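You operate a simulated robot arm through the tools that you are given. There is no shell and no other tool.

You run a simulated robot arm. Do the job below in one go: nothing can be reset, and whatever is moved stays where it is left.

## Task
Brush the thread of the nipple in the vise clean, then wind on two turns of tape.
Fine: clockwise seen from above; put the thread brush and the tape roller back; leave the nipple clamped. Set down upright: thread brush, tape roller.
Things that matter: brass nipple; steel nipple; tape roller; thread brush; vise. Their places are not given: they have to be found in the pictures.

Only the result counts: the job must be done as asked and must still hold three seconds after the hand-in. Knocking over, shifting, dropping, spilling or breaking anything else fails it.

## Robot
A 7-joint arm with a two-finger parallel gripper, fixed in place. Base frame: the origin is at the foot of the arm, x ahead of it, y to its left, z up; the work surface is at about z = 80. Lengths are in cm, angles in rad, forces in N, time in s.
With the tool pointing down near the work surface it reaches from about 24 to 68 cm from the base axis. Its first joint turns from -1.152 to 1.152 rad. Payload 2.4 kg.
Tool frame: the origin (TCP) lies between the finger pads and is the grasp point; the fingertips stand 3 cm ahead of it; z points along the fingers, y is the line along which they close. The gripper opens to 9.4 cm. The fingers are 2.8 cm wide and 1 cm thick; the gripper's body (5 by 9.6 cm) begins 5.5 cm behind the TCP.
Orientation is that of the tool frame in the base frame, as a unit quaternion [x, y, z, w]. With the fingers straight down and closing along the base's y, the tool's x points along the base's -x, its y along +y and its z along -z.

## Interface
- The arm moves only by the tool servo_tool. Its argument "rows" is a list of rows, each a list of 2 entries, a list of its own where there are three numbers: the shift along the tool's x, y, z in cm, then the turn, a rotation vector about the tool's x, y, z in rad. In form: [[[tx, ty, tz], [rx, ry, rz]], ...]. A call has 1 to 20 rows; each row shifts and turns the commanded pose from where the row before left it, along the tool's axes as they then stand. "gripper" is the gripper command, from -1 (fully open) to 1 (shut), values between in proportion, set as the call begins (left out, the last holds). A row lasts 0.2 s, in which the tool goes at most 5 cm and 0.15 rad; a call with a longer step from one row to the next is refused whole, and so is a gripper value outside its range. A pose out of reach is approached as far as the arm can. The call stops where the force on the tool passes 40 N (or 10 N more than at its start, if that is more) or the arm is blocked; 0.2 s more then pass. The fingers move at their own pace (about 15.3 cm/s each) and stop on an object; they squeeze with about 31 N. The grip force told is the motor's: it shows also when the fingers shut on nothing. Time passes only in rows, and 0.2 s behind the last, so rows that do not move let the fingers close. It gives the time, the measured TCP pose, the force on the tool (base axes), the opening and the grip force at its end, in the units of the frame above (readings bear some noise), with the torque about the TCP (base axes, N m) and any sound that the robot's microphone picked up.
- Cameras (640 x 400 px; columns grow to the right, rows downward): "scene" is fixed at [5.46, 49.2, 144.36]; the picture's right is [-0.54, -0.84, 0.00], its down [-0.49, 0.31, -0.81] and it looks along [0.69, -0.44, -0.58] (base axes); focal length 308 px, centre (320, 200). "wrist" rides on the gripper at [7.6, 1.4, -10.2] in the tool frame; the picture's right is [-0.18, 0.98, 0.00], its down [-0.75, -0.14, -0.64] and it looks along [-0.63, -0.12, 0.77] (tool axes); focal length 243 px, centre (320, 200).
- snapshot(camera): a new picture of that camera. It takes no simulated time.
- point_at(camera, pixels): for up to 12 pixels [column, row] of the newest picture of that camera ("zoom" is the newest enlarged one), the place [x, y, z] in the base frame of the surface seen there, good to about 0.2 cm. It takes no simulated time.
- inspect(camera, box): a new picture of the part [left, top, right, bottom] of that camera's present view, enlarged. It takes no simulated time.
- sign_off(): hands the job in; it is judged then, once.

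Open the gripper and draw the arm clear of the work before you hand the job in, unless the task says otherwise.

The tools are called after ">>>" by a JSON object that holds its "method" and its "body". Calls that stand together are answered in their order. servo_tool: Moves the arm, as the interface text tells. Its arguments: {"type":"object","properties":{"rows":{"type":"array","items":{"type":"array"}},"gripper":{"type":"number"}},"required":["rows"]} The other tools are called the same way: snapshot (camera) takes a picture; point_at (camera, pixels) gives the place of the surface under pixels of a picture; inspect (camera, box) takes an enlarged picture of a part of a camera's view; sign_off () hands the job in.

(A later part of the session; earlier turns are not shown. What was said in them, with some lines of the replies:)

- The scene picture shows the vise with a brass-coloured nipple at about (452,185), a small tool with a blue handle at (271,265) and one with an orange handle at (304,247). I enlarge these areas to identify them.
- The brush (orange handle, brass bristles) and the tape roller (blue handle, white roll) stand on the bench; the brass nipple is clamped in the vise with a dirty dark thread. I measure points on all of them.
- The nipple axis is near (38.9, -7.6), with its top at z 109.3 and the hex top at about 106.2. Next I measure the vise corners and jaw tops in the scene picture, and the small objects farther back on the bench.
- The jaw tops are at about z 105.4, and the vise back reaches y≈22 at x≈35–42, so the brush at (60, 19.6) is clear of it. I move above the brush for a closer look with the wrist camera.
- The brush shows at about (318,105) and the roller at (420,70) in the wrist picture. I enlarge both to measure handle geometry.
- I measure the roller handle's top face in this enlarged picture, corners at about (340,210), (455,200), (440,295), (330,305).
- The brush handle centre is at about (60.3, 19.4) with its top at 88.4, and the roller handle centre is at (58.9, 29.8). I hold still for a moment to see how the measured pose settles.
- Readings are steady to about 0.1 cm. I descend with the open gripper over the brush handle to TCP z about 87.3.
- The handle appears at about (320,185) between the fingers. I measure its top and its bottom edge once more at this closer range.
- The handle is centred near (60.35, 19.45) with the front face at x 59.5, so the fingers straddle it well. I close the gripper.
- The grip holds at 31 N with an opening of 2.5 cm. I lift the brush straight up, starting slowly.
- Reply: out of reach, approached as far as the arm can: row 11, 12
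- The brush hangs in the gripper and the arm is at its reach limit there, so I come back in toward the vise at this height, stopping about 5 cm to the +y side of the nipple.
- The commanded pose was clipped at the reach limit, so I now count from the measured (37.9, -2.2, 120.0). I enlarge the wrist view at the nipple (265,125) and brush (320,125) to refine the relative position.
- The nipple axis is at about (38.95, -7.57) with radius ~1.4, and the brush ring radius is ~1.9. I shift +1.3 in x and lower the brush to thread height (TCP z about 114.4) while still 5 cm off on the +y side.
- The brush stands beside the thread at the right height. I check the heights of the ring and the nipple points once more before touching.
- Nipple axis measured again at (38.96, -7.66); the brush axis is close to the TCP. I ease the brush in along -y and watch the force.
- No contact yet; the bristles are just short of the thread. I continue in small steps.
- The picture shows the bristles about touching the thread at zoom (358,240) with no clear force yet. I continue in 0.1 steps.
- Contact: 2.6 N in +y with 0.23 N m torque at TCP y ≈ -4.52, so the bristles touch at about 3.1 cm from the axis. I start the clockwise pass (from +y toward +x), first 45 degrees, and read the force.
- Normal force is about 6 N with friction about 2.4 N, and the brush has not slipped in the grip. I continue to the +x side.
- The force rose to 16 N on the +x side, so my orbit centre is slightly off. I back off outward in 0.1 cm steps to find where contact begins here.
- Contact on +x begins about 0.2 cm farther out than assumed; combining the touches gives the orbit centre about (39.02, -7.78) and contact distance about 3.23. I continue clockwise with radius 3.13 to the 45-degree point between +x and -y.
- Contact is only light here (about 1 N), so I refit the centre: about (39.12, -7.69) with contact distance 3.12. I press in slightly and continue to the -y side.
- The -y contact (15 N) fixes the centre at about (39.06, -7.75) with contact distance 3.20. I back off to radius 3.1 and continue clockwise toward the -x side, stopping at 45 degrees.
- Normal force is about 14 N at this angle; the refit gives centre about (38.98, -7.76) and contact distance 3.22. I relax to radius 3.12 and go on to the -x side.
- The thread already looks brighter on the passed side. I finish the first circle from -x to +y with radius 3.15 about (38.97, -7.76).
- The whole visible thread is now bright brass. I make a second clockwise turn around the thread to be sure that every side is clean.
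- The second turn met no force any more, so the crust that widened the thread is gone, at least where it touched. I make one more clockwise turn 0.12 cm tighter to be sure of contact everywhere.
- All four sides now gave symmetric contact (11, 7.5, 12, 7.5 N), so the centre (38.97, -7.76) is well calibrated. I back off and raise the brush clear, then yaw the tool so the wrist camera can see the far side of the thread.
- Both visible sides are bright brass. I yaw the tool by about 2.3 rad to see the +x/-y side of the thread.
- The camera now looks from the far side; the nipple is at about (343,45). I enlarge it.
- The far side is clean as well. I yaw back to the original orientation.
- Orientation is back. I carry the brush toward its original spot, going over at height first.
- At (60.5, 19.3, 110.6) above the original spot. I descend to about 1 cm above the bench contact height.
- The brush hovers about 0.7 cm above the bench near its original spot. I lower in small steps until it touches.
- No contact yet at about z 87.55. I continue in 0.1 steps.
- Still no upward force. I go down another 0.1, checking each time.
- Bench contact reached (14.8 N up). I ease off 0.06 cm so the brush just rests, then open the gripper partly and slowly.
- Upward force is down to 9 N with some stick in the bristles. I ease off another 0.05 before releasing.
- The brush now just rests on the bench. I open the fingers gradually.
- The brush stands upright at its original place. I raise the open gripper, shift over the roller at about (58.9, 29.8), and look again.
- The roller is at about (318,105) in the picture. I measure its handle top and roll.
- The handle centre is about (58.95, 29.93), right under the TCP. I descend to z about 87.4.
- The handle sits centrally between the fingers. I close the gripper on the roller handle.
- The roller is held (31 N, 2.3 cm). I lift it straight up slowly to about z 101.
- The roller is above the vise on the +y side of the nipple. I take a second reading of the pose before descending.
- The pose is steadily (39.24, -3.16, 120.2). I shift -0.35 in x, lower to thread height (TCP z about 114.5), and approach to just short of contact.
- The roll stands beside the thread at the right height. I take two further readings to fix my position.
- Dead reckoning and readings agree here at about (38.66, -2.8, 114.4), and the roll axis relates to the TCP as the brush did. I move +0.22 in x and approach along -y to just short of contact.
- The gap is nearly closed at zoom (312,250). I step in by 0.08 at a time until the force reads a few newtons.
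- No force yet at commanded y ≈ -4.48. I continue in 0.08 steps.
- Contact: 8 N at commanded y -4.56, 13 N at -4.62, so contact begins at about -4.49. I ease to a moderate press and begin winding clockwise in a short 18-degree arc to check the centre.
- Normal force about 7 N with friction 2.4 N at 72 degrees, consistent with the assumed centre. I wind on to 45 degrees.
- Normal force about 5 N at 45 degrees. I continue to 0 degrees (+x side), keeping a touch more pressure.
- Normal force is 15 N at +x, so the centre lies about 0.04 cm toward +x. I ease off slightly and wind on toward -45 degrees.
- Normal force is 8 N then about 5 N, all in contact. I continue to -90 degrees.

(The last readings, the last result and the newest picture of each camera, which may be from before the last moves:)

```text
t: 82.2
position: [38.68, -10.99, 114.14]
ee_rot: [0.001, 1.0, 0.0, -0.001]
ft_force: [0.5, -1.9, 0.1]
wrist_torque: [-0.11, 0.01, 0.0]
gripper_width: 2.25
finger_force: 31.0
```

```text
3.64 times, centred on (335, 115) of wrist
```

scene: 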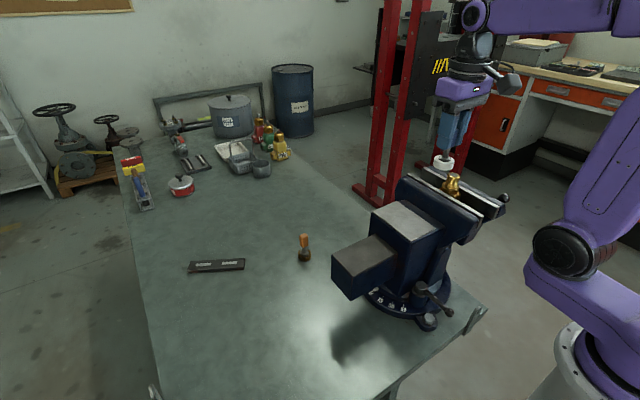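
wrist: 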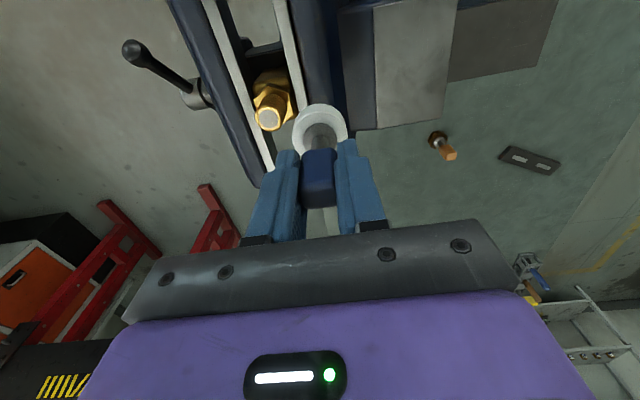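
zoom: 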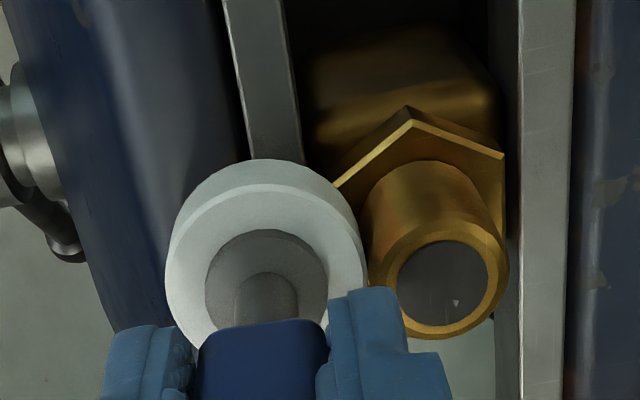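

Contact is lighter here (about 2 N); refit gives contact distance 3.26 around (38.89, -7.745). I press a little more and wind on to -135 degrees.

>>> {"method": "servo_tool", "body": {"rows": [[[0.509, 0.089, 0], [0, 0, 0]], [[0.487, 0.117, 0], [0, 0, 0]], [[0.462, 0.192, 0], [0, 0, 0]]]}}

>>> {"method": "servo_tool", "body": {"rows": [[[0.427, 0.262, 0], [0, 0, 0]], [[0.381, 0.325, 0], [0, 0, 0]]]}}

>>> {"method": "inspect", "body": {"camera": "scene", "box": [410, 130, 500, 220]}}

```text
t: 83.0
position: [37.34, -10.62, 114.15]
ee_rot: [0.0, 1.0, -0.001, 0.0]
ft_force: [-1.7, -6.1, -0.6]
wrist_torque: [-0.47, 0.08, -0.04]
gripper_width: 2.24
finger_force: 31.2
```

```text
t: 83.6
position: [36.58, -9.85, 114.22]
ee_rot: [-0.001, 1.0, 0.001, 0.001]
ft_force: [0.2, 0.2, -0.7]
wrist_torque: [0.02, -0.01, -0.01]
gripper_width: 2.25
finger_force: 30.5
```

```text
4.44 times, centred on (455, 175) of scene
```

zoom: 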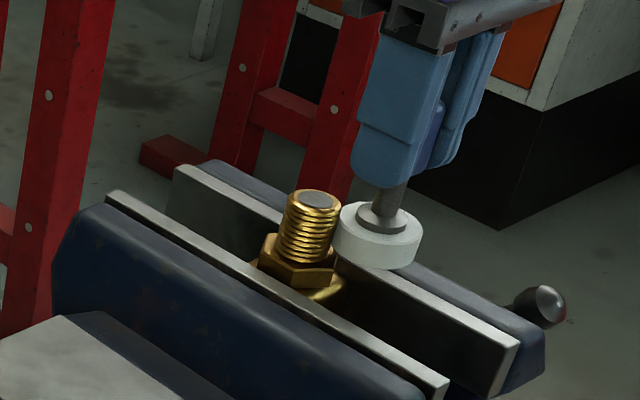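

Contact was just lost at -135 degrees (0 N). I press in toward the axis by about 0.06 at the same angle.

>>> {"method": "servo_tool", "body": {"rows": [[[-0.045, 0.045, 0], [0, 0, 0]]]}}

```text
t: 84.0
position: [36.56, -9.95, 114.16]
ee_rot: [0.0, 1.0, 0.0, 0.0]
ft_force: [-3.2, -2.0, -1.3]
wrist_torque: [-0.1, 0.23, 0.01]
gripper_width: 2.23
finger_force: 31.3
```

Contact is restored (about 4 N). I wind on from -135 to 180 degrees with the radius adapted to the touches so far.

>>> {"method": "servo_tool", "body": {"rows": [[[0.315, 0.383, 0], [0, 0, 0]], [[0.257, 0.41, 0], [0, 0, 0]], [[0.195, 0.445, 0], [0, 0, 0]]]}}

>>> {"method": "servo_tool", "body": {"rows": [[[0.129, 0.471, 0], [0, 0, 0]], [[0.053, 0.487, 0], [0, 0, 0]]]}}

>>> {"method": "inspect", "body": {"camera": "scene", "box": [410, 130, 500, 220]}}

```text
t: 84.8
position: [35.96, -8.6, 114.32]
ee_rot: [-0.001, 1.0, 0.0, 0.0]
ft_force: [-4.9, -2.5, -0.5]
wrist_torque: [-0.22, 0.27, -0.05]
gripper_width: 2.24
finger_force: 31.2
```

```text
t: 85.4
position: [35.58, -7.75, 114.14]
ee_rot: [0.0, 1.0, 0.0, 0.001]
ft_force: [-2.7, -1.5, -0.7]
wrist_torque: [-0.11, 0.19, -0.02]
gripper_width: 2.24
finger_force: 30.7
```

```text
4.44 times, centred on (455, 175) of scene
```

zoom: 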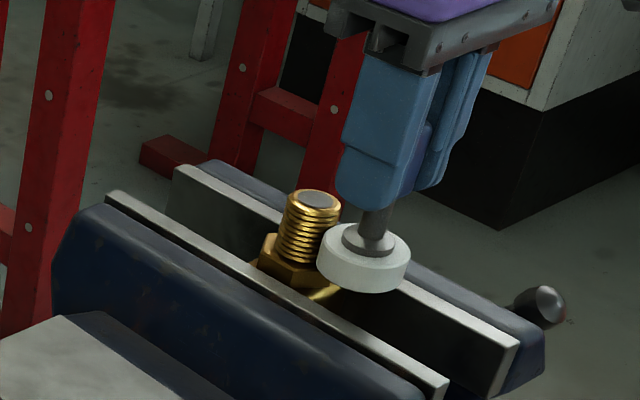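

Contact holds (about 3 N). I wind on from 180 to 135 degrees.

>>> {"method": "servo_tool", "body": {"rows": [[[-0.068, 0.485, 0], [0, 0, 0]], [[-0.128, 0.468, 0], [0, 0, 0]], [[-0.19, 0.445, 0], [0, 0, 0]]]}}

>>> {"method": "servo_tool", "body": {"rows": [[[-0.252, 0.412, 0], [0, 0, 0]], [[-0.311, 0.371, 0], [0, 0, 0]]]}}

>>> {"method": "inspect", "body": {"camera": "scene", "box": [410, 130, 500, 220]}}

>>> {"method": "inspect", "body": {"camera": "wrist", "box": [255, 60, 415, 170]}}

```text
t: 86.2
position: [36.06, -6.13, 114.16]
ee_rot: [-0.001, 1.0, 0.001, -0.001]
ft_force: [-8.2, 1.5, -1.0]
wrist_torque: [0.13, 0.56, -0.02]
gripper_width: 2.21
finger_force: 31.0
```

```text
t: 86.8
position: [36.72, -5.45, 114.21]
ee_rot: [0.0, 1.0, 0.001, -0.001]
ft_force: [-9.9, 4.9, -1.4]
wrist_torque: [0.38, 0.73, -0.02]
gripper_width: 2.25
finger_force: 30.9
```

```text
4.44 times, centred on (455, 175) of scene
```

zoom: 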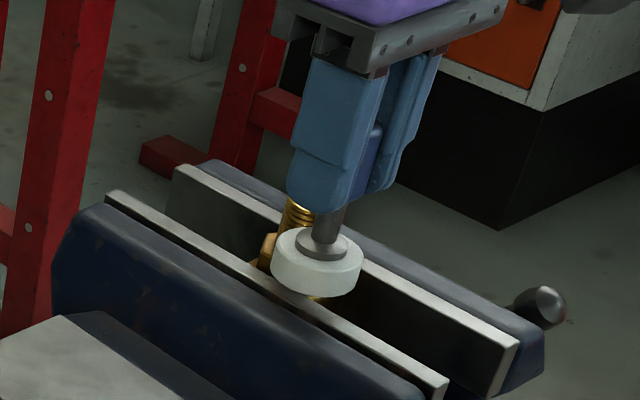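

```text
3.64 times, centred on (335, 115) of wrist
```

zoom: 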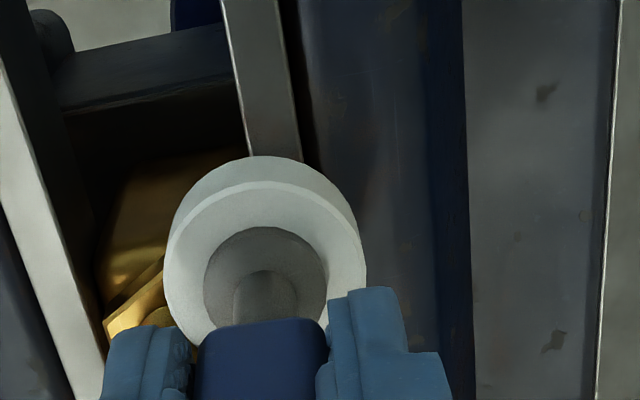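

Normal force 10 N at 135 degrees. I finish the first turn to 90 degrees with a slightly larger radius.

>>> {"method": "servo_tool", "body": {"rows": [[[-0.347, 0.343, 0], [0, 0, 0]], [[-0.409, 0.274, 0], [0, 0, 0]], [[-0.447, 0.212, 0], [0, 0, 0]]]}}

>>> {"method": "servo_tool", "body": {"rows": [[[-0.48, 0.136, 0], [0, 0, 0]], [[-0.498, 0.059, 0], [0, 0, 0]]]}}

>>> {"method": "inspect", "body": {"camera": "scene", "box": [410, 130, 500, 220]}}

>>> {"method": "inspect", "body": {"camera": "wrist", "box": [215, 60, 375, 170]}}

```text
t: 87.6
position: [37.87, -4.63, 114.25]
ee_rot: [0.0, 1.0, 0.0, 0.001]
ft_force: [-4.6, 8.3, 0.3]
wrist_torque: [0.62, 0.3, -0.05]
gripper_width: 2.22
finger_force: 31.0
```

```text
t: 88.2
position: [38.73, -4.41, 114.21]
ee_rot: [-0.001, 1.0, -0.001, 0.001]
ft_force: [-2.9, 7.7, -1.9]
wrist_torque: [0.54, 0.22, -0.06]
gripper_width: 2.25
finger_force: 31.0
```

```text
4.44 times, centred on (455, 175) of scene
```

zoom: 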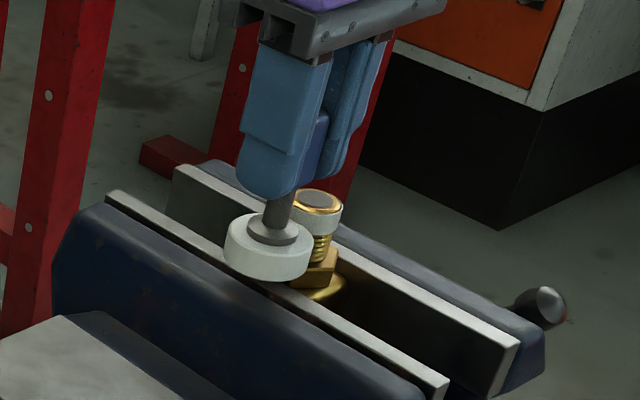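

```text
3.64 times, centred on (295, 115) of wrist
```

zoom: 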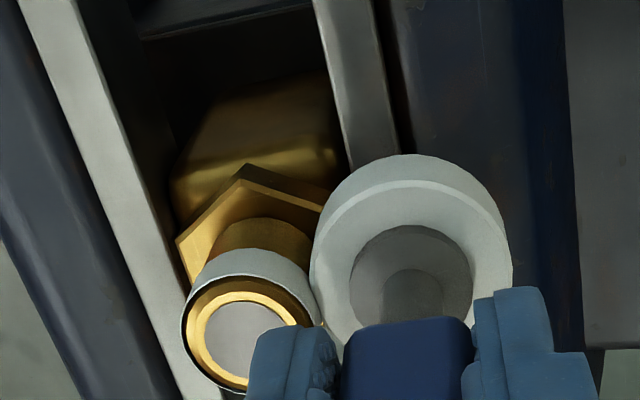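

A white tape ring now shows on the upper thread after the first turn. I start the second clockwise turn from 90 to 0 degrees with the calibrated radii.

>>> {"method": "servo_tool", "body": {"rows": [[[-0.4998, -0.0493, 0], [0, 0, 0]], [[-0.486, -0.1218, 0], [0, 0, 0]], [[-0.4602, -0.196, 0], [0, 0, 0]], [[-0.4261, -0.2612, 0], [0, 0, 0]], [[-0.3836, -0.321, 0], [0, 0, 0]]]}}

>>> {"method": "servo_tool", "body": {"rows": [[[-0.3332, -0.3748, 0], [0, 0, 0]], [[-0.2757, -0.4213, 0], [0, 0, 0]], [[-0.2073, -0.4615, 0], [0, 0, 0]]]}}

>>> {"method": "servo_tool", "body": {"rows": [[[-0.1282, -0.4913, 0], [0, 0, 0]], [[-0.0449, -0.5068, 0], [0, 0, 0]]]}}

```text
t: 89.4
position: [41.28, -5.3, 114.29]
ee_rot: [0.0, 1.0, -0.001, 0.002]
ft_force: [6.4, 12.0, -1.4]
wrist_torque: [0.89, -0.47, -0.07]
gripper_width: 2.27
finger_force: 31.0
```

```text
t: 90.2
position: [42.12, -6.83, 114.32]
ee_rot: [0.002, 1.0, -0.002, 0.001]
ft_force: [10.8, 5.6, -0.4]
wrist_torque: [0.45, -0.79, -0.1]
gripper_width: 2.23
finger_force: 30.4
```

```text
t: 90.8
position: [42.22, -7.54, 114.25]
ee_rot: [0.0, 1.0, 0.0, 0.002]
ft_force: [14.0, 6.8, 0.4]
wrist_torque: [0.55, -1.06, -0.15]
gripper_width: 2.25
finger_force: 31.4
```

Contact holds at about 13–14 N normal force. I continue the second turn from 0 to -90 degrees with the refined radii.

>>> {"method": "servo_tool", "body": {"rows": [[[0.0202, -0.5107, 0], [0, 0, 0]], [[0.1196, -0.4983, 0], [0, 0, 0]], [[0.2005, -0.471, 0], [0, 0, 0]]]}}

>>> {"method": "servo_tool", "body": {"rows": [[[0.2835, -0.4244, 0], [0, 0, 0]], [[0.3443, -0.3725, 0], [0, 0, 0]]]}}

>>> {"method": "servo_tool", "body": {"rows": [[[0.393, -0.316, 0], [0, 0, 0]], [[0.4357, -0.2494, 0], [0, 0, 0]], [[0.464, -0.1868, 0], [0, 0, 0]]]}}

>>> {"method": "servo_tool", "body": {"rows": [[[0.486, -0.1167, 0], [0, 0, 0]], [[0.4982, -0.0392, 0], [0, 0, 0]]]}}

```text
t: 91.6
position: [41.73, -9.37, 114.27]
ee_rot: [0.001, 1.0, -0.001, 0.0]
ft_force: [9.2, -2.3, -1.4]
wrist_torque: [-0.2, -0.77, -0.05]
gripper_width: 2.25
finger_force: 30.8
```

```text
t: 92.2
position: [41.15, -10.15, 114.21]
ee_rot: [0.001, 1.0, 0.001, -0.001]
ft_force: [5.7, -3.3, 0.2]
wrist_torque: [-0.2, -0.4, -0.04]
gripper_width: 2.26
finger_force: 31.3
```

```text
t: 93.0
position: [39.68, -10.8, 114.3]
ee_rot: [0.0, 1.0, 0.0, -0.001]
ft_force: [5.5, -7.9, 0.1]
wrist_torque: [-0.59, -0.37, -0.01]
gripper_width: 2.26
finger_force: 31.4
```

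```text
t: 93.6
position: [38.87, -10.93, 114.14]
ee_rot: [0.001, 1.0, 0.0, -0.001]
ft_force: [2.8, -6.0, -0.9]
wrist_torque: [-0.4, -0.2, -0.07]
gripper_width: 2.25
finger_force: 31.0
```

Steady 6–9 N contact. I continue from -90 to 180 degrees.

>>> {"method": "servo_tool", "body": {"rows": [[[0.4974, 0.0441, 0], [0, 0, 0]], [[0.4822, 0.126, 0], [0, 0, 0]], [[0.4527, 0.2038, 0], [0, 0, 0]]]}}

>>> {"method": "servo_tool", "body": {"rows": [[[0.4016, 0.287, 0], [0, 0, 0]], [[0.3475, 0.3427, 0], [0, 0, 0]]]}}

>>> {"method": "servo_tool", "body": {"rows": [[[0.3144, 0.3681, 0], [0, 0, 0]], [[0.2574, 0.4105, 0], [0, 0, 0]], [[0.1903, 0.4464, 0], [0, 0, 0]]]}}

>>> {"method": "servo_tool", "body": {"rows": [[[0.1183, 0.4715, 0], [0, 0, 0]], [[0.0432, 0.4849, 0], [0, 0, 0]]]}}

>>> {"method": "inspect", "body": {"camera": "scene", "box": [410, 130, 500, 220]}}

```text
t: 94.4
position: [37.4, -10.59, 114.2]
ee_rot: [0.0, 1.0, -0.001, 0.001]
ft_force: [-0.2, -2.1, -0.3]
wrist_torque: [-0.18, 0.02, 0.02]
gripper_width: 2.28
finger_force: 31.1
```

```text
t: 95.0
position: [36.63, -10.01, 114.22]
ee_rot: [0.0, 1.0, 0.0, 0.0]
ft_force: [-1.8, -2.0, -0.3]
wrist_torque: [-0.17, 0.08, -0.01]
gripper_width: 2.27
finger_force: 31.2
```

```text
t: 95.8
position: [35.86, -8.63, 113.99]
ee_rot: [0.0, 1.0, 0.0, -0.001]
ft_force: [-6.0, -3.6, 0.0]
wrist_torque: [-0.26, 0.47, -0.05]
gripper_width: 2.25
finger_force: 30.8
```

```text
t: 96.4
position: [35.64, -7.75, 114.16]
ee_rot: [0.0, 1.0, 0.0, -0.002]
ft_force: [-12.0, -4.6, -2.2]
wrist_torque: [-0.4, 0.83, -0.1]
gripper_width: 2.29
finger_force: 31.3
```

```text
4.44 times, centred on (455, 175) of scene
```

zoom: 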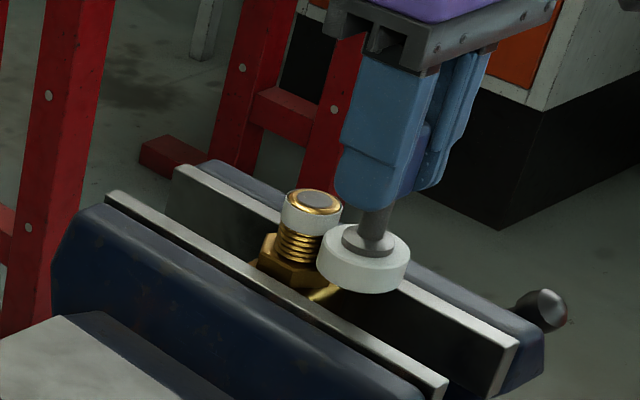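

Contact was kept all along (12 N now). I finish the second turn from 180 to 90 degrees.

>>> {"method": "servo_tool", "body": {"rows": [[[-0.0432, 0.4849, 0], [0, 0, 0]], [[-0.1135, 0.4731, 0], [0, 0, 0]], [[-0.1862, 0.4494, 0], [0, 0, 0]]]}}

>>> {"method": "servo_tool", "body": {"rows": [[[-0.246, 0.4206, 0], [0, 0, 0]], [[-0.3028, 0.3853, 0], [0, 0, 0]]]}}

>>> {"method": "inspect", "body": {"camera": "wrist", "box": [255, 60, 415, 170]}}

>>> {"method": "servo_tool", "body": {"rows": [[[-0.3588, 0.3392, 0], [0, 0, 0]], [[-0.4108, 0.2809, 0], [0, 0, 0]], [[-0.4548, 0.21, 0], [0, 0, 0]]]}}

>>> {"method": "inspect", "body": {"camera": "scene", "box": [410, 130, 500, 220]}}

>>> {"method": "inspect", "body": {"camera": "wrist", "box": [215, 60, 375, 170]}}

```text
t: 97.2
position: [36.08, -6.13, 114.31]
ee_rot: [0.0, 1.0, 0.0, 0.0]
ft_force: [-10.6, 2.8, -0.7]
wrist_torque: [0.25, 0.77, -0.04]
gripper_width: 2.27
finger_force: 30.9
```

```text
t: 97.8
position: [36.69, -5.51, 114.21]
ee_rot: [0.0, 1.0, 0.0, 0.001]
ft_force: [-8.0, 3.8, 0.8]
wrist_torque: [0.31, 0.48, -0.04]
gripper_width: 2.28
finger_force: 30.5
```

```text
3.64 times, centred on (335, 115) of wrist
```

zoom: 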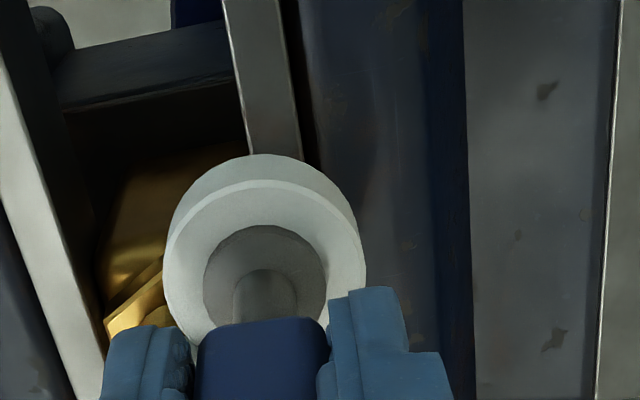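

```text
t: 98.6
position: [37.94, -4.65, 114.07]
ee_rot: [0.0, 1.0, 0.001, 0.0]
ft_force: [-9.0, 11.2, -1.1]
wrist_torque: [0.79, 0.68, -0.12]
gripper_width: 2.27
finger_force: 30.9
```

```text
4.44 times, centred on (455, 175) of scene
```

zoom: 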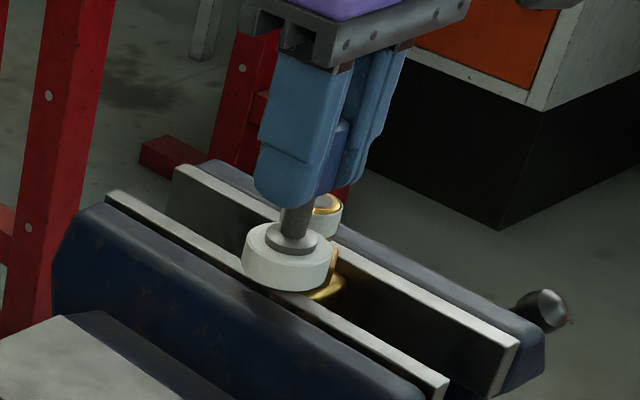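

```text
3.64 times, centred on (295, 115) of wrist
```

zoom: 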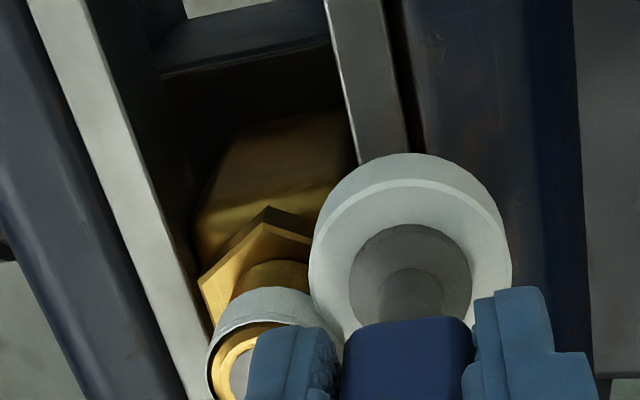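

At 108 degrees, only the first ring shows. I do the last 18 degrees to 90.

>>> {"method": "servo_tool", "body": {"rows": [[[-0.4868, 0.1271, 0], [0, 0, 0]], [[-0.5021, 0.0495, 0], [0, 0, 0]]]}}

>>> {"method": "inspect", "body": {"camera": "scene", "box": [410, 130, 500, 220]}}

>>> {"method": "inspect", "body": {"camera": "wrist", "box": [215, 60, 375, 170]}}

```text
t: 99.2
position: [39.01, -4.46, 114.23]
ee_rot: [0.0, 1.0, 0.001, -0.001]
ft_force: [-7.7, 16.1, -0.3]
wrist_torque: [1.15, 0.5, -0.14]
gripper_width: 2.3
finger_force: 30.9
```

```text
4.44 times, centred on (455, 175) of scene
```

zoom: 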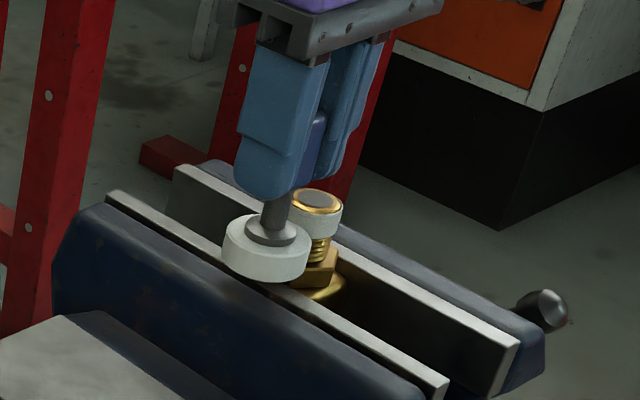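

```text
3.64 times, centred on (295, 115) of wrist
```

zoom: 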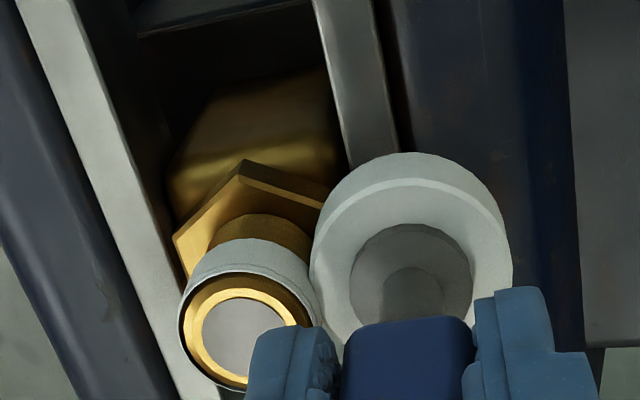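

The tape band in the wrist picture shows an extra edge line near zoom (250,255). I zoom in to see whether the second layer is there.

>>> {"method": "inspect", "body": {"camera": "wrist", "box": [250, 110, 310, 170]}}

>>> {"method": "inspect", "body": {"camera": "scene", "box": [440, 160, 490, 200]}}

```text
6.67 times, centred on (280, 140) of wrist
```

zoom: 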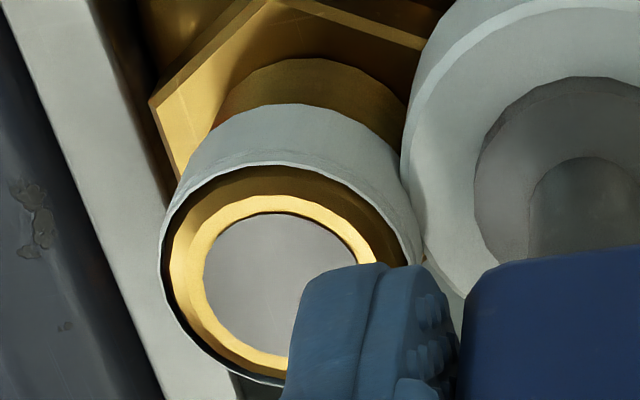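

```text
10.00 times, centred on (465, 180) of scene
```

zoom: 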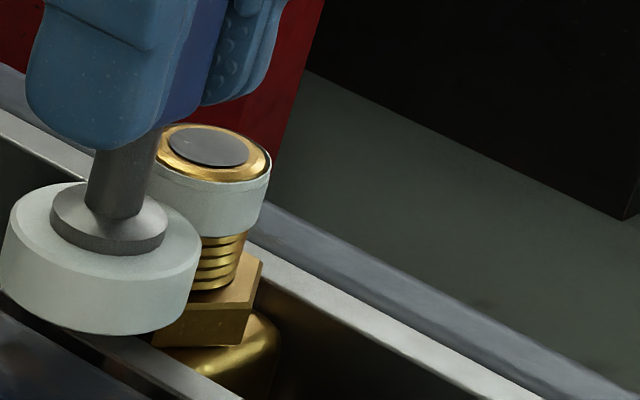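

The band now shows a second, slightly wider layer edge over the first. I add a small 18-degree overlap to be sure of two full turns, then look again.

>>> {"method": "servo_tool", "body": {"rows": [[[-0.253, -0.005, 0], [0, 0, 0]], [[-0.253, -0.02, 0], [0, 0, 0]], [[-0.246, -0.054, 0], [0, 0, 0]], [[-0.246, -0.069, 0], [0, 0, 0]]]}}

>>> {"method": "inspect", "body": {"camera": "wrist", "box": [250, 100, 310, 160]}}

>>> {"method": "inspect", "body": {"camera": "scene", "box": [440, 160, 490, 200]}}

```text
t: 100.2
position: [39.9, -4.68, 114.11]
ee_rot: [0.001, 1.0, 0.0, -0.001]
ft_force: [-0.5, 12.8, 0.4]
wrist_torque: [0.92, 0.05, -0.1]
gripper_width: 2.27
finger_force: 30.7
```

```text
6.67 times, centred on (280, 130) of wrist
```

zoom: 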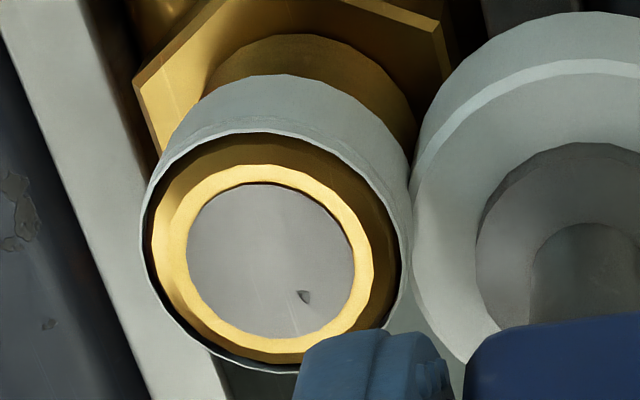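

```text
10.00 times, centred on (465, 180) of scene
```

zoom: 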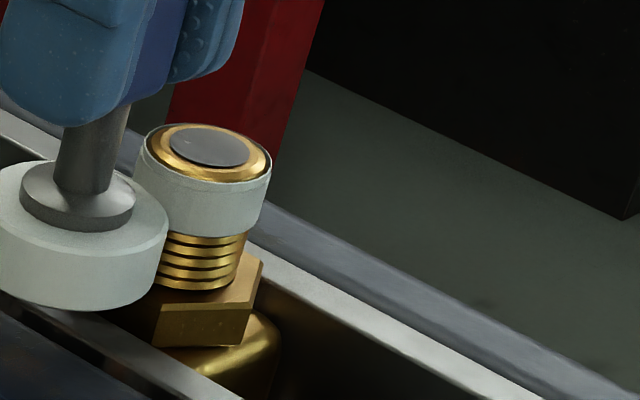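

Two stepped tape layers are visible on the upper thread. I pull the roller straight away from the thread (outward) and raise it.

>>> {"method": "servo_tool", "body": {"rows": [[[-0.15, 0.45, 0], [0, 0, 0]], [[-0.25, 0.8, 0], [0, 0, 0]], [[-0.25, 0.8, 0], [0, 0, 0]], [[0, 0, -2], [0, 0, 0]], [[0, 0, -2], [0, 0, 0]], [[0, 0, -1.5], [0, 0, 0]], [[0, 0, 0], [0, 0, 0]], [[0, 0, 0], [0, 0, 0]]]}}

>>> {"method": "inspect", "body": {"camera": "scene", "box": [420, 140, 500, 210]}}

>>> {"method": "inspect", "body": {"camera": "wrist", "box": [215, 60, 375, 170]}}

```text
t: 102.0
position: [40.47, -2.68, 119.71]
ee_rot: [0.0, 1.0, 0.0, 0.0]
ft_force: [-0.7, 0.4, -1.2]
wrist_torque: [-0.03, 0.0, -0.02]
gripper_width: 2.28
finger_force: 31.2
```

```text
5.71 times, centred on (460, 175) of scene
```

zoom: 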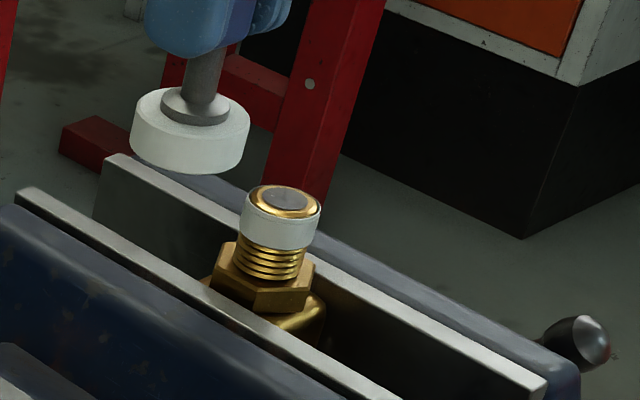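

```text
3.64 times, centred on (295, 115) of wrist
```

zoom: 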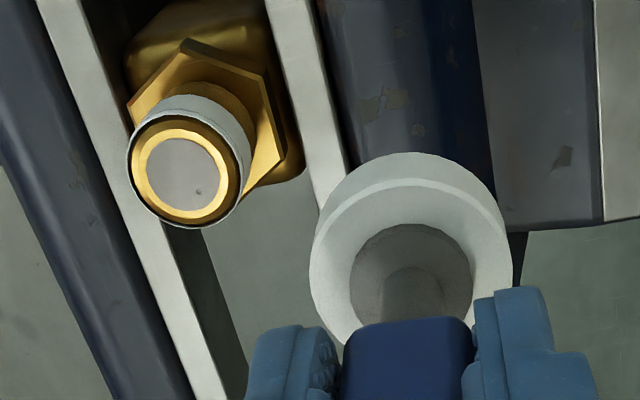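

The tape sits neatly on the thread and the nipple is still clamped. I carry the roller back toward its original spot (58.89, 29.81), descending on the way.

>>> {"method": "servo_tool", "body": {"rows": [[[-0.8, 1.5, 0.3], [0, 0, 0]], [[-1.6, 2.9, 1.0], [0, 0, 0]], [[-1.8, 3.2, 1.8], [0, 0, 0]], [[-1.8, 3.2, 1.8], [0, 0, 0]], [[-1.8, 3.2, 1.8], [0, 0, 0]], [[-1.8, 3.2, 1.8], [0, 0, 0]], [[-1.8, 3.2, 1.8], [0, 0, 0]], [[-1.8, 3.2, 1.8], [0, 0, 0]], [[-1.8, 3.2, 1.8], [0, 0, 0]], [[-1.8, 3.2, 1.8], [0, 0, 0]], [[-1.2, 2.0, 1.5], [0, 0, 0]], [[-0.38, 0.45, 1.2], [0, 0, 0]], [[0, 0, 0], [0, 0, 0]], [[0, 0, 0], [0, 0, 0]]]}}

>>> {"method": "snapshot", "body": {"camera": "wrist"}}

>>> {"method": "snapshot", "body": {"camera": "scene"}}

```text
t: 105.0
position: [59.2, 29.79, 101.05]
ee_rot: [0.0, 1.0, 0.0, 0.0]
ft_force: [0.6, 0.8, -0.4]
wrist_torque: [0.01, -0.02, 0.01]
gripper_width: 2.24
finger_force: 31.5
```

```text
taken
```

wrist: 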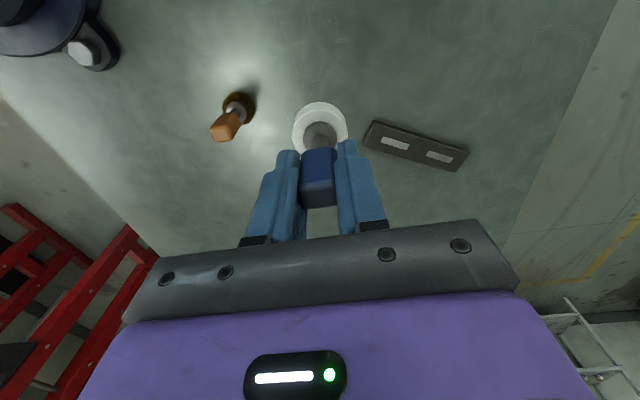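

```text
taken
```

scene: 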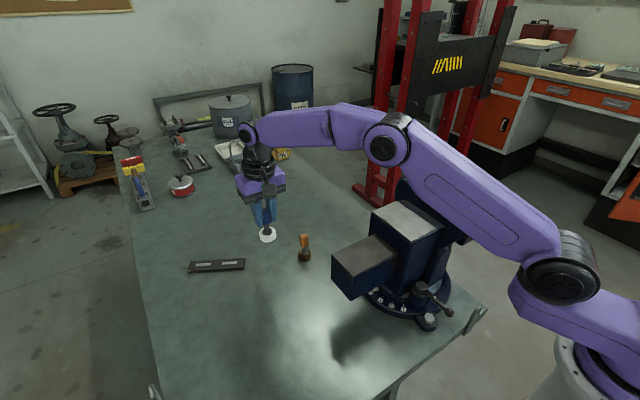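

Above the original spot at z about 101.2. I descend to about 0.8 cm above bench contact.

>>> {"method": "servo_tool", "body": {"rows": [[[0, 0, 1.5], [0, 0, 0]], [[0, 0, 2.5], [0, 0, 0]], [[0, 0, 2.5], [0, 0, 0]], [[0, 0, 2.5], [0, 0, 0]], [[0, 0, 2], [0, 0, 0]], [[0, 0, 1.2], [0, 0, 0]], [[0, 0, 0.6], [0, 0, 0]], [[0, 0, 0], [0, 0, 0]], [[0, 0, 0], [0, 0, 0]]]}}

>>> {"method": "servo_tool", "body": {"rows": [[[0, 0, 0], [0, 0, 0]]]}}

>>> {"method": "snapshot", "body": {"camera": "wrist"}}

>>> {"method": "inspect", "body": {"camera": "scene", "box": [220, 200, 330, 290]}}

```text
t: 107.0
position: [59.03, 29.64, 88.54]
ee_rot: [0.0, 1.0, -0.001, 0.0]
ft_force: [-0.1, -0.1, -0.7]
wrist_torque: [0.03, 0.01, 0.01]
gripper_width: 2.28
finger_force: 31.4
```

```text
t: 107.4
position: [59.02, 29.73, 88.61]
ee_rot: [0.0, 1.0, 0.0, 0.0]
ft_force: [-0.1, 0.0, 0.1]
wrist_torque: [0.0, 0.02, 0.01]
gripper_width: 2.26
finger_force: 30.8
```

```text
taken
```

wrist: 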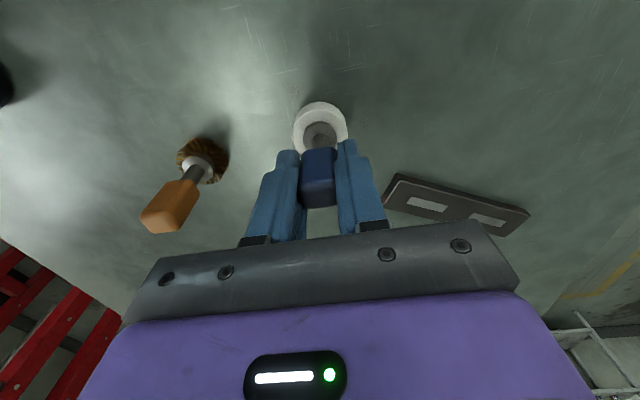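

```text
4.44 times, centred on (275, 245) of scene
```

zoom: 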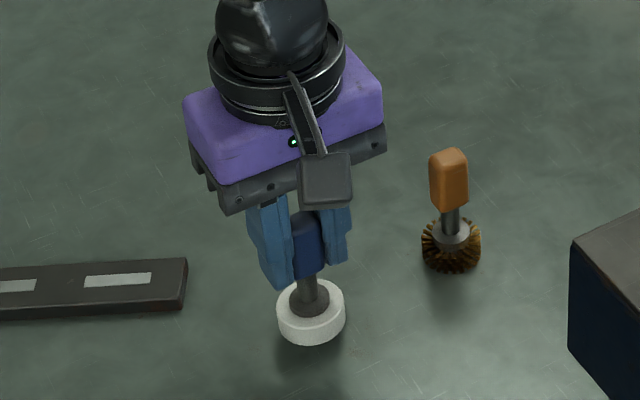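

About 1.1 cm above the contact height. I lower further with a tiny correction (-0.1 x, +0.08 y).

>>> {"method": "servo_tool", "body": {"rows": [[[0.1, 0.08, 0.3], [0, 0, 0]], [[0, 0, 0.3], [0, 0, 0]], [[0, 0, 0.2], [0, 0, 0]], [[0, 0, 0], [0, 0, 0]]]}}

>>> {"method": "servo_tool", "body": {"rows": [[[0, 0, 0.1], [0, 0, 0]], [[0, 0, 0], [0, 0, 0]]]}}

>>> {"method": "servo_tool", "body": {"rows": [[[0, 0, 0.08], [0, 0, 0]], [[0, 0, 0], [0, 0, 0]]]}}

>>> {"method": "servo_tool", "body": {"rows": [[[0, 0, 0.06], [0, 0, 0]], [[0, 0, 0], [0, 0, 0]]]}}

```text
t: 108.4
position: [58.93, 29.8, 87.61]
ee_rot: [0.0, 1.0, 0.0, 0.0]
ft_force: [-0.1, -0.1, -0.9]
wrist_torque: [0.0, -0.01, -0.03]
gripper_width: 2.28
finger_force: 30.8
```

```text
t: 109.0
position: [58.87, 29.71, 87.49]
ee_rot: [0.0, 1.0, -0.001, 0.0]
ft_force: [-0.1, 0.5, -1.1]
wrist_torque: [-0.02, 0.02, 0.01]
gripper_width: 2.3
finger_force: 30.8
```

```text
t: 109.6
position: [58.84, 29.8, 87.46]
ee_rot: [-0.001, 1.0, 0.0, 0.001]
ft_force: [0.2, 0.3, -1.2]
wrist_torque: [0.0, -0.03, 0.03]
gripper_width: 2.28
finger_force: 31.2
```

```text
t: 110.2
position: [58.77, 29.66, 87.24]
ee_rot: [0.0, 1.0, 0.0, 0.0]
ft_force: [0.3, 0.4, 0.4]
wrist_torque: [0.03, -0.04, -0.03]
gripper_width: 2.29
finger_force: 31.4
```

The downward weight has just gone (Fz -1.1 to +0.4), so it is about touching. One more small 0.04 step to confirm.

>>> {"method": "servo_tool", "body": {"rows": [[[0, 0, 0.04], [0, 0, 0]], [[0, 0, 0], [0, 0, 0]]]}}

>>> {"method": "inspect", "body": {"camera": "scene", "box": [235, 210, 315, 290]}}

```text
t: 110.8
position: [58.95, 29.82, 87.45]
ee_rot: [0.0, 1.0, 0.0, 0.0]
ft_force: [-2.5, -2.2, 5.9]
wrist_torque: [0.01, 0.08, 0.07]
gripper_width: 2.3
finger_force: 30.9
```

```text
5.00 times, centred on (275, 250) of scene
```

zoom: 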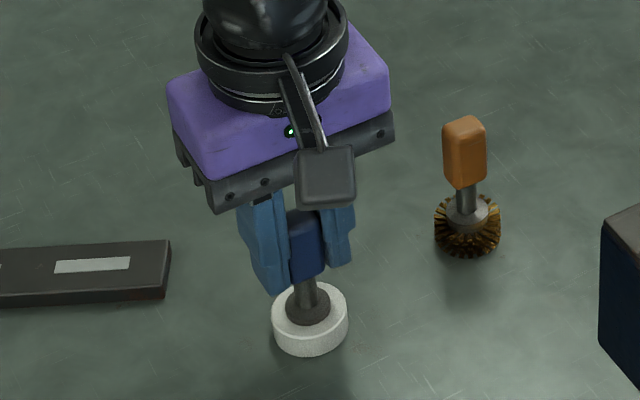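

Contact with the bench at about 6 N. I ease off 0.04 and open the fingers gradually.

>>> {"method": "servo_tool", "body": {"rows": [[[0, 0, -0.04], [0, 0, 0]], [[0, 0, 0], [0, 0, 0]]]}}

>>> {"method": "servo_tool", "body": {"rows": [[[0, 0, 0], [0, 0, 0]], [[0, 0, 0], [0, 0, 0]]], "gripper": 0.45}}

>>> {"method": "servo_tool", "body": {"rows": [[[0, 0, 0], [0, 0, 0]], [[0, 0, 0], [0, 0, 0]]], "gripper": 0.1}}

>>> {"method": "servo_tool", "body": {"rows": [[[0, 0, 0], [0, 0, 0]], [[0, 0, 0], [0, 0, 0]]], "gripper": -0.6}}

>>> {"method": "snapshot", "body": {"camera": "wrist"}}

>>> {"method": "inspect", "body": {"camera": "scene", "box": [220, 200, 330, 290]}}

```text
t: 111.4
position: [58.79, 29.82, 87.42]
ee_rot: [0.001, 1.0, 0.001, -0.001]
ft_force: [1.1, -0.2, 4.0]
wrist_torque: [0.06, -0.1, -0.04]
gripper_width: 2.27
finger_force: 30.8
```

```text
t: 112.0
position: [58.92, 29.84, 87.43]
ee_rot: [0.0, 1.0, 0.0, 0.0]
ft_force: [-0.8, 0.1, -0.1]
wrist_torque: [-0.01, 0.02, -0.02]
gripper_width: 2.61
finger_force: 0.0
```

```text
t: 112.6
position: [58.75, 29.81, 87.48]
ee_rot: [0.0, 1.0, 0.001, 0.0]
ft_force: [-0.3, 0.0, 0.2]
wrist_torque: [0.01, 0.02, 0.02]
gripper_width: 4.24
finger_force: 0.1
```

```text
t: 113.2
position: [58.91, 29.86, 87.45]
ee_rot: [0.0, 1.0, 0.0, 0.0]
ft_force: [-0.2, -0.6, 0.2]
wrist_torque: [-0.01, 0.04, -0.01]
gripper_width: 7.51
finger_force: 0.0
```

```text
taken
```

wrist: 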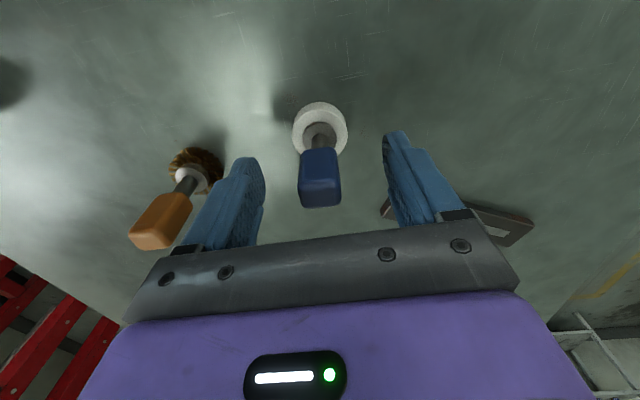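

```text
4.44 times, centred on (275, 245) of scene
```

zoom: 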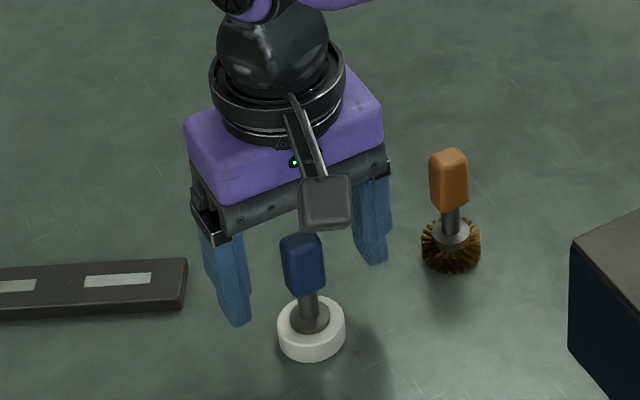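

The roller stands upright on its original spot (same picture place as before the grasp). I raise the open gripper straight up and draw the arm back clear.

>>> {"method": "servo_tool", "body": {"rows": [[[0, 0, -1], [0, 0, 0]], [[0, 0, -2.5], [0, 0, 0]], [[0, 0, -3.5], [0, 0, 0]], [[0, 0, -3.5], [0, 0, 0]], [[0, 0, -3.5], [0, 0, 0]], [[2, -1.2, -2.5], [0, 0, 0]], [[2.4, -1.6, -2.6], [0, 0, 0]], [[2.4, -1.6, -2.6], [0, 0, 0]], [[2.4, -1.6, -2.6], [0, 0, 0]], [[2.4, -1.6, -2.6], [0, 0, 0]], [[2.4, -1.6, -2.6], [0, 0, 0]], [[2.4, -1.6, -2.6], [0, 0, 0]], [[2.4, -1.6, -2.6], [0, 0, 0]], [[1.5, -1.2, -1.5], [0, 0, 0]], [[0, 0, 0], [0, 0, 0]]], "gripper": -1}}

>>> {"method": "snapshot", "body": {"camera": "scene"}}

>>> {"method": "snapshot", "body": {"camera": "wrist"}}

>>> {"method": "inspect", "body": {"camera": "scene", "box": [420, 150, 490, 210]}}

>>> {"method": "inspect", "body": {"camera": "scene", "box": [230, 220, 340, 290]}}

```text
t: 116.4
position: [38.52, 16.48, 123.52]
ee_rot: [0.001, 1.0, 0.001, 0.001]
ft_force: [-0.2, 1.0, -0.7]
wrist_torque: [-0.02, 0.0, -0.02]
gripper_width: 9.4
finger_force: 0.0
```

```text
taken
```

scene: 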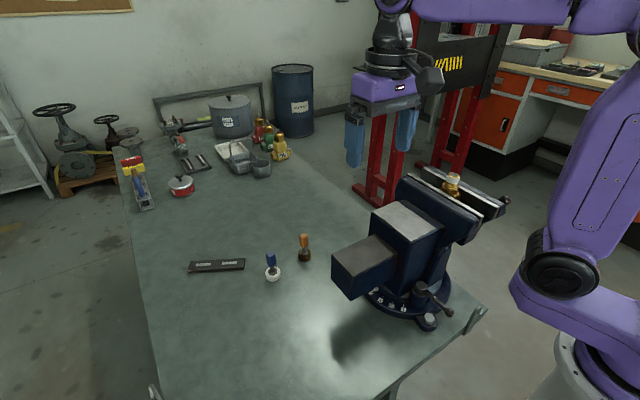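

```text
taken
```

wrist: 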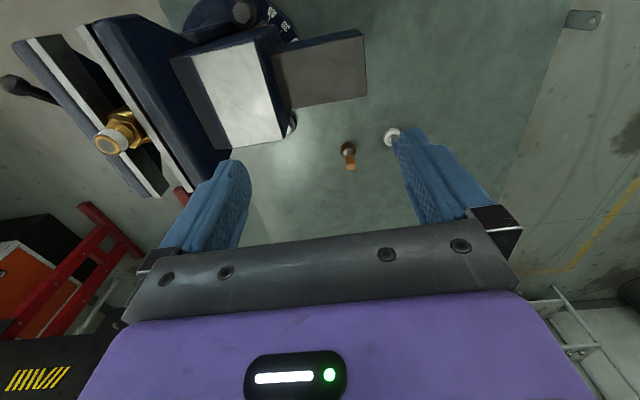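

```text
6.67 times, centred on (455, 180) of scene
```

zoom: 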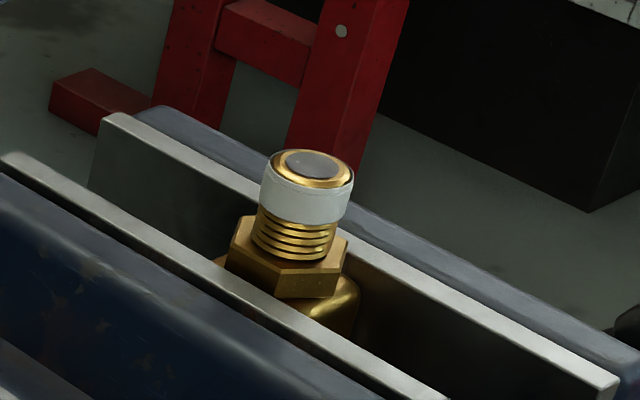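

```text
5.71 times, centred on (285, 255) of scene
```

zoom: 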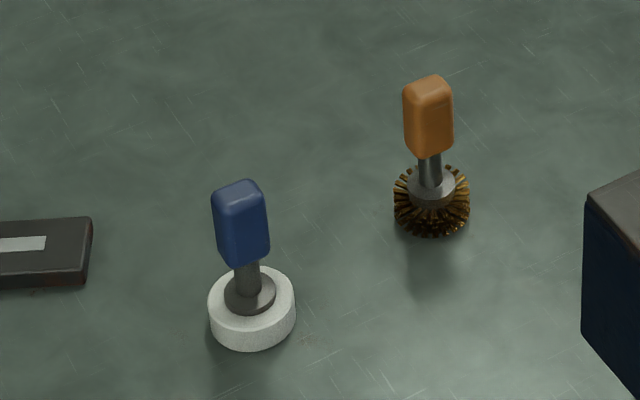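

The tape band sits on the clean thread with the nipple still clamped. Both tools stand upright at their original places, within a couple of zoom pixels of the first picture. The gripper is open and the arm is clear, so I hand the job in.

>>> {"method": "sign_off", "body": {}}

```text
The job is handed in.
```

The brass nipple's thread is brushed clean and taped with two clockwise turns, and the job is handed in. I haven't seen a verdict, so success rests on what the pictures and force readings showed.

- **Brushing:** I took the brush around the thread three times, clockwise seen from above. The dark crust is gone, and enlarged views from the front and the far side show clean brass all round.
- **Taping:** I wound clockwise for two full turns plus about 18 degrees of overlap. The band sits on the upper part of the thread, and its edge shows two layers. Contact was lost briefly once in the first turn, around the -135 degree point, and I pressed back in straight away.
- **Tools and nipple:** The brush and roller both stand upright within about 0.1 cm of where they started. The nipple is still clamped in the vise.
- **Arm:** The gripper is open and drawn back clear of the work. I saw nothing else on the bench disturbed.

The steel nipple never turned up in the pictures; the one in the vise was brass.
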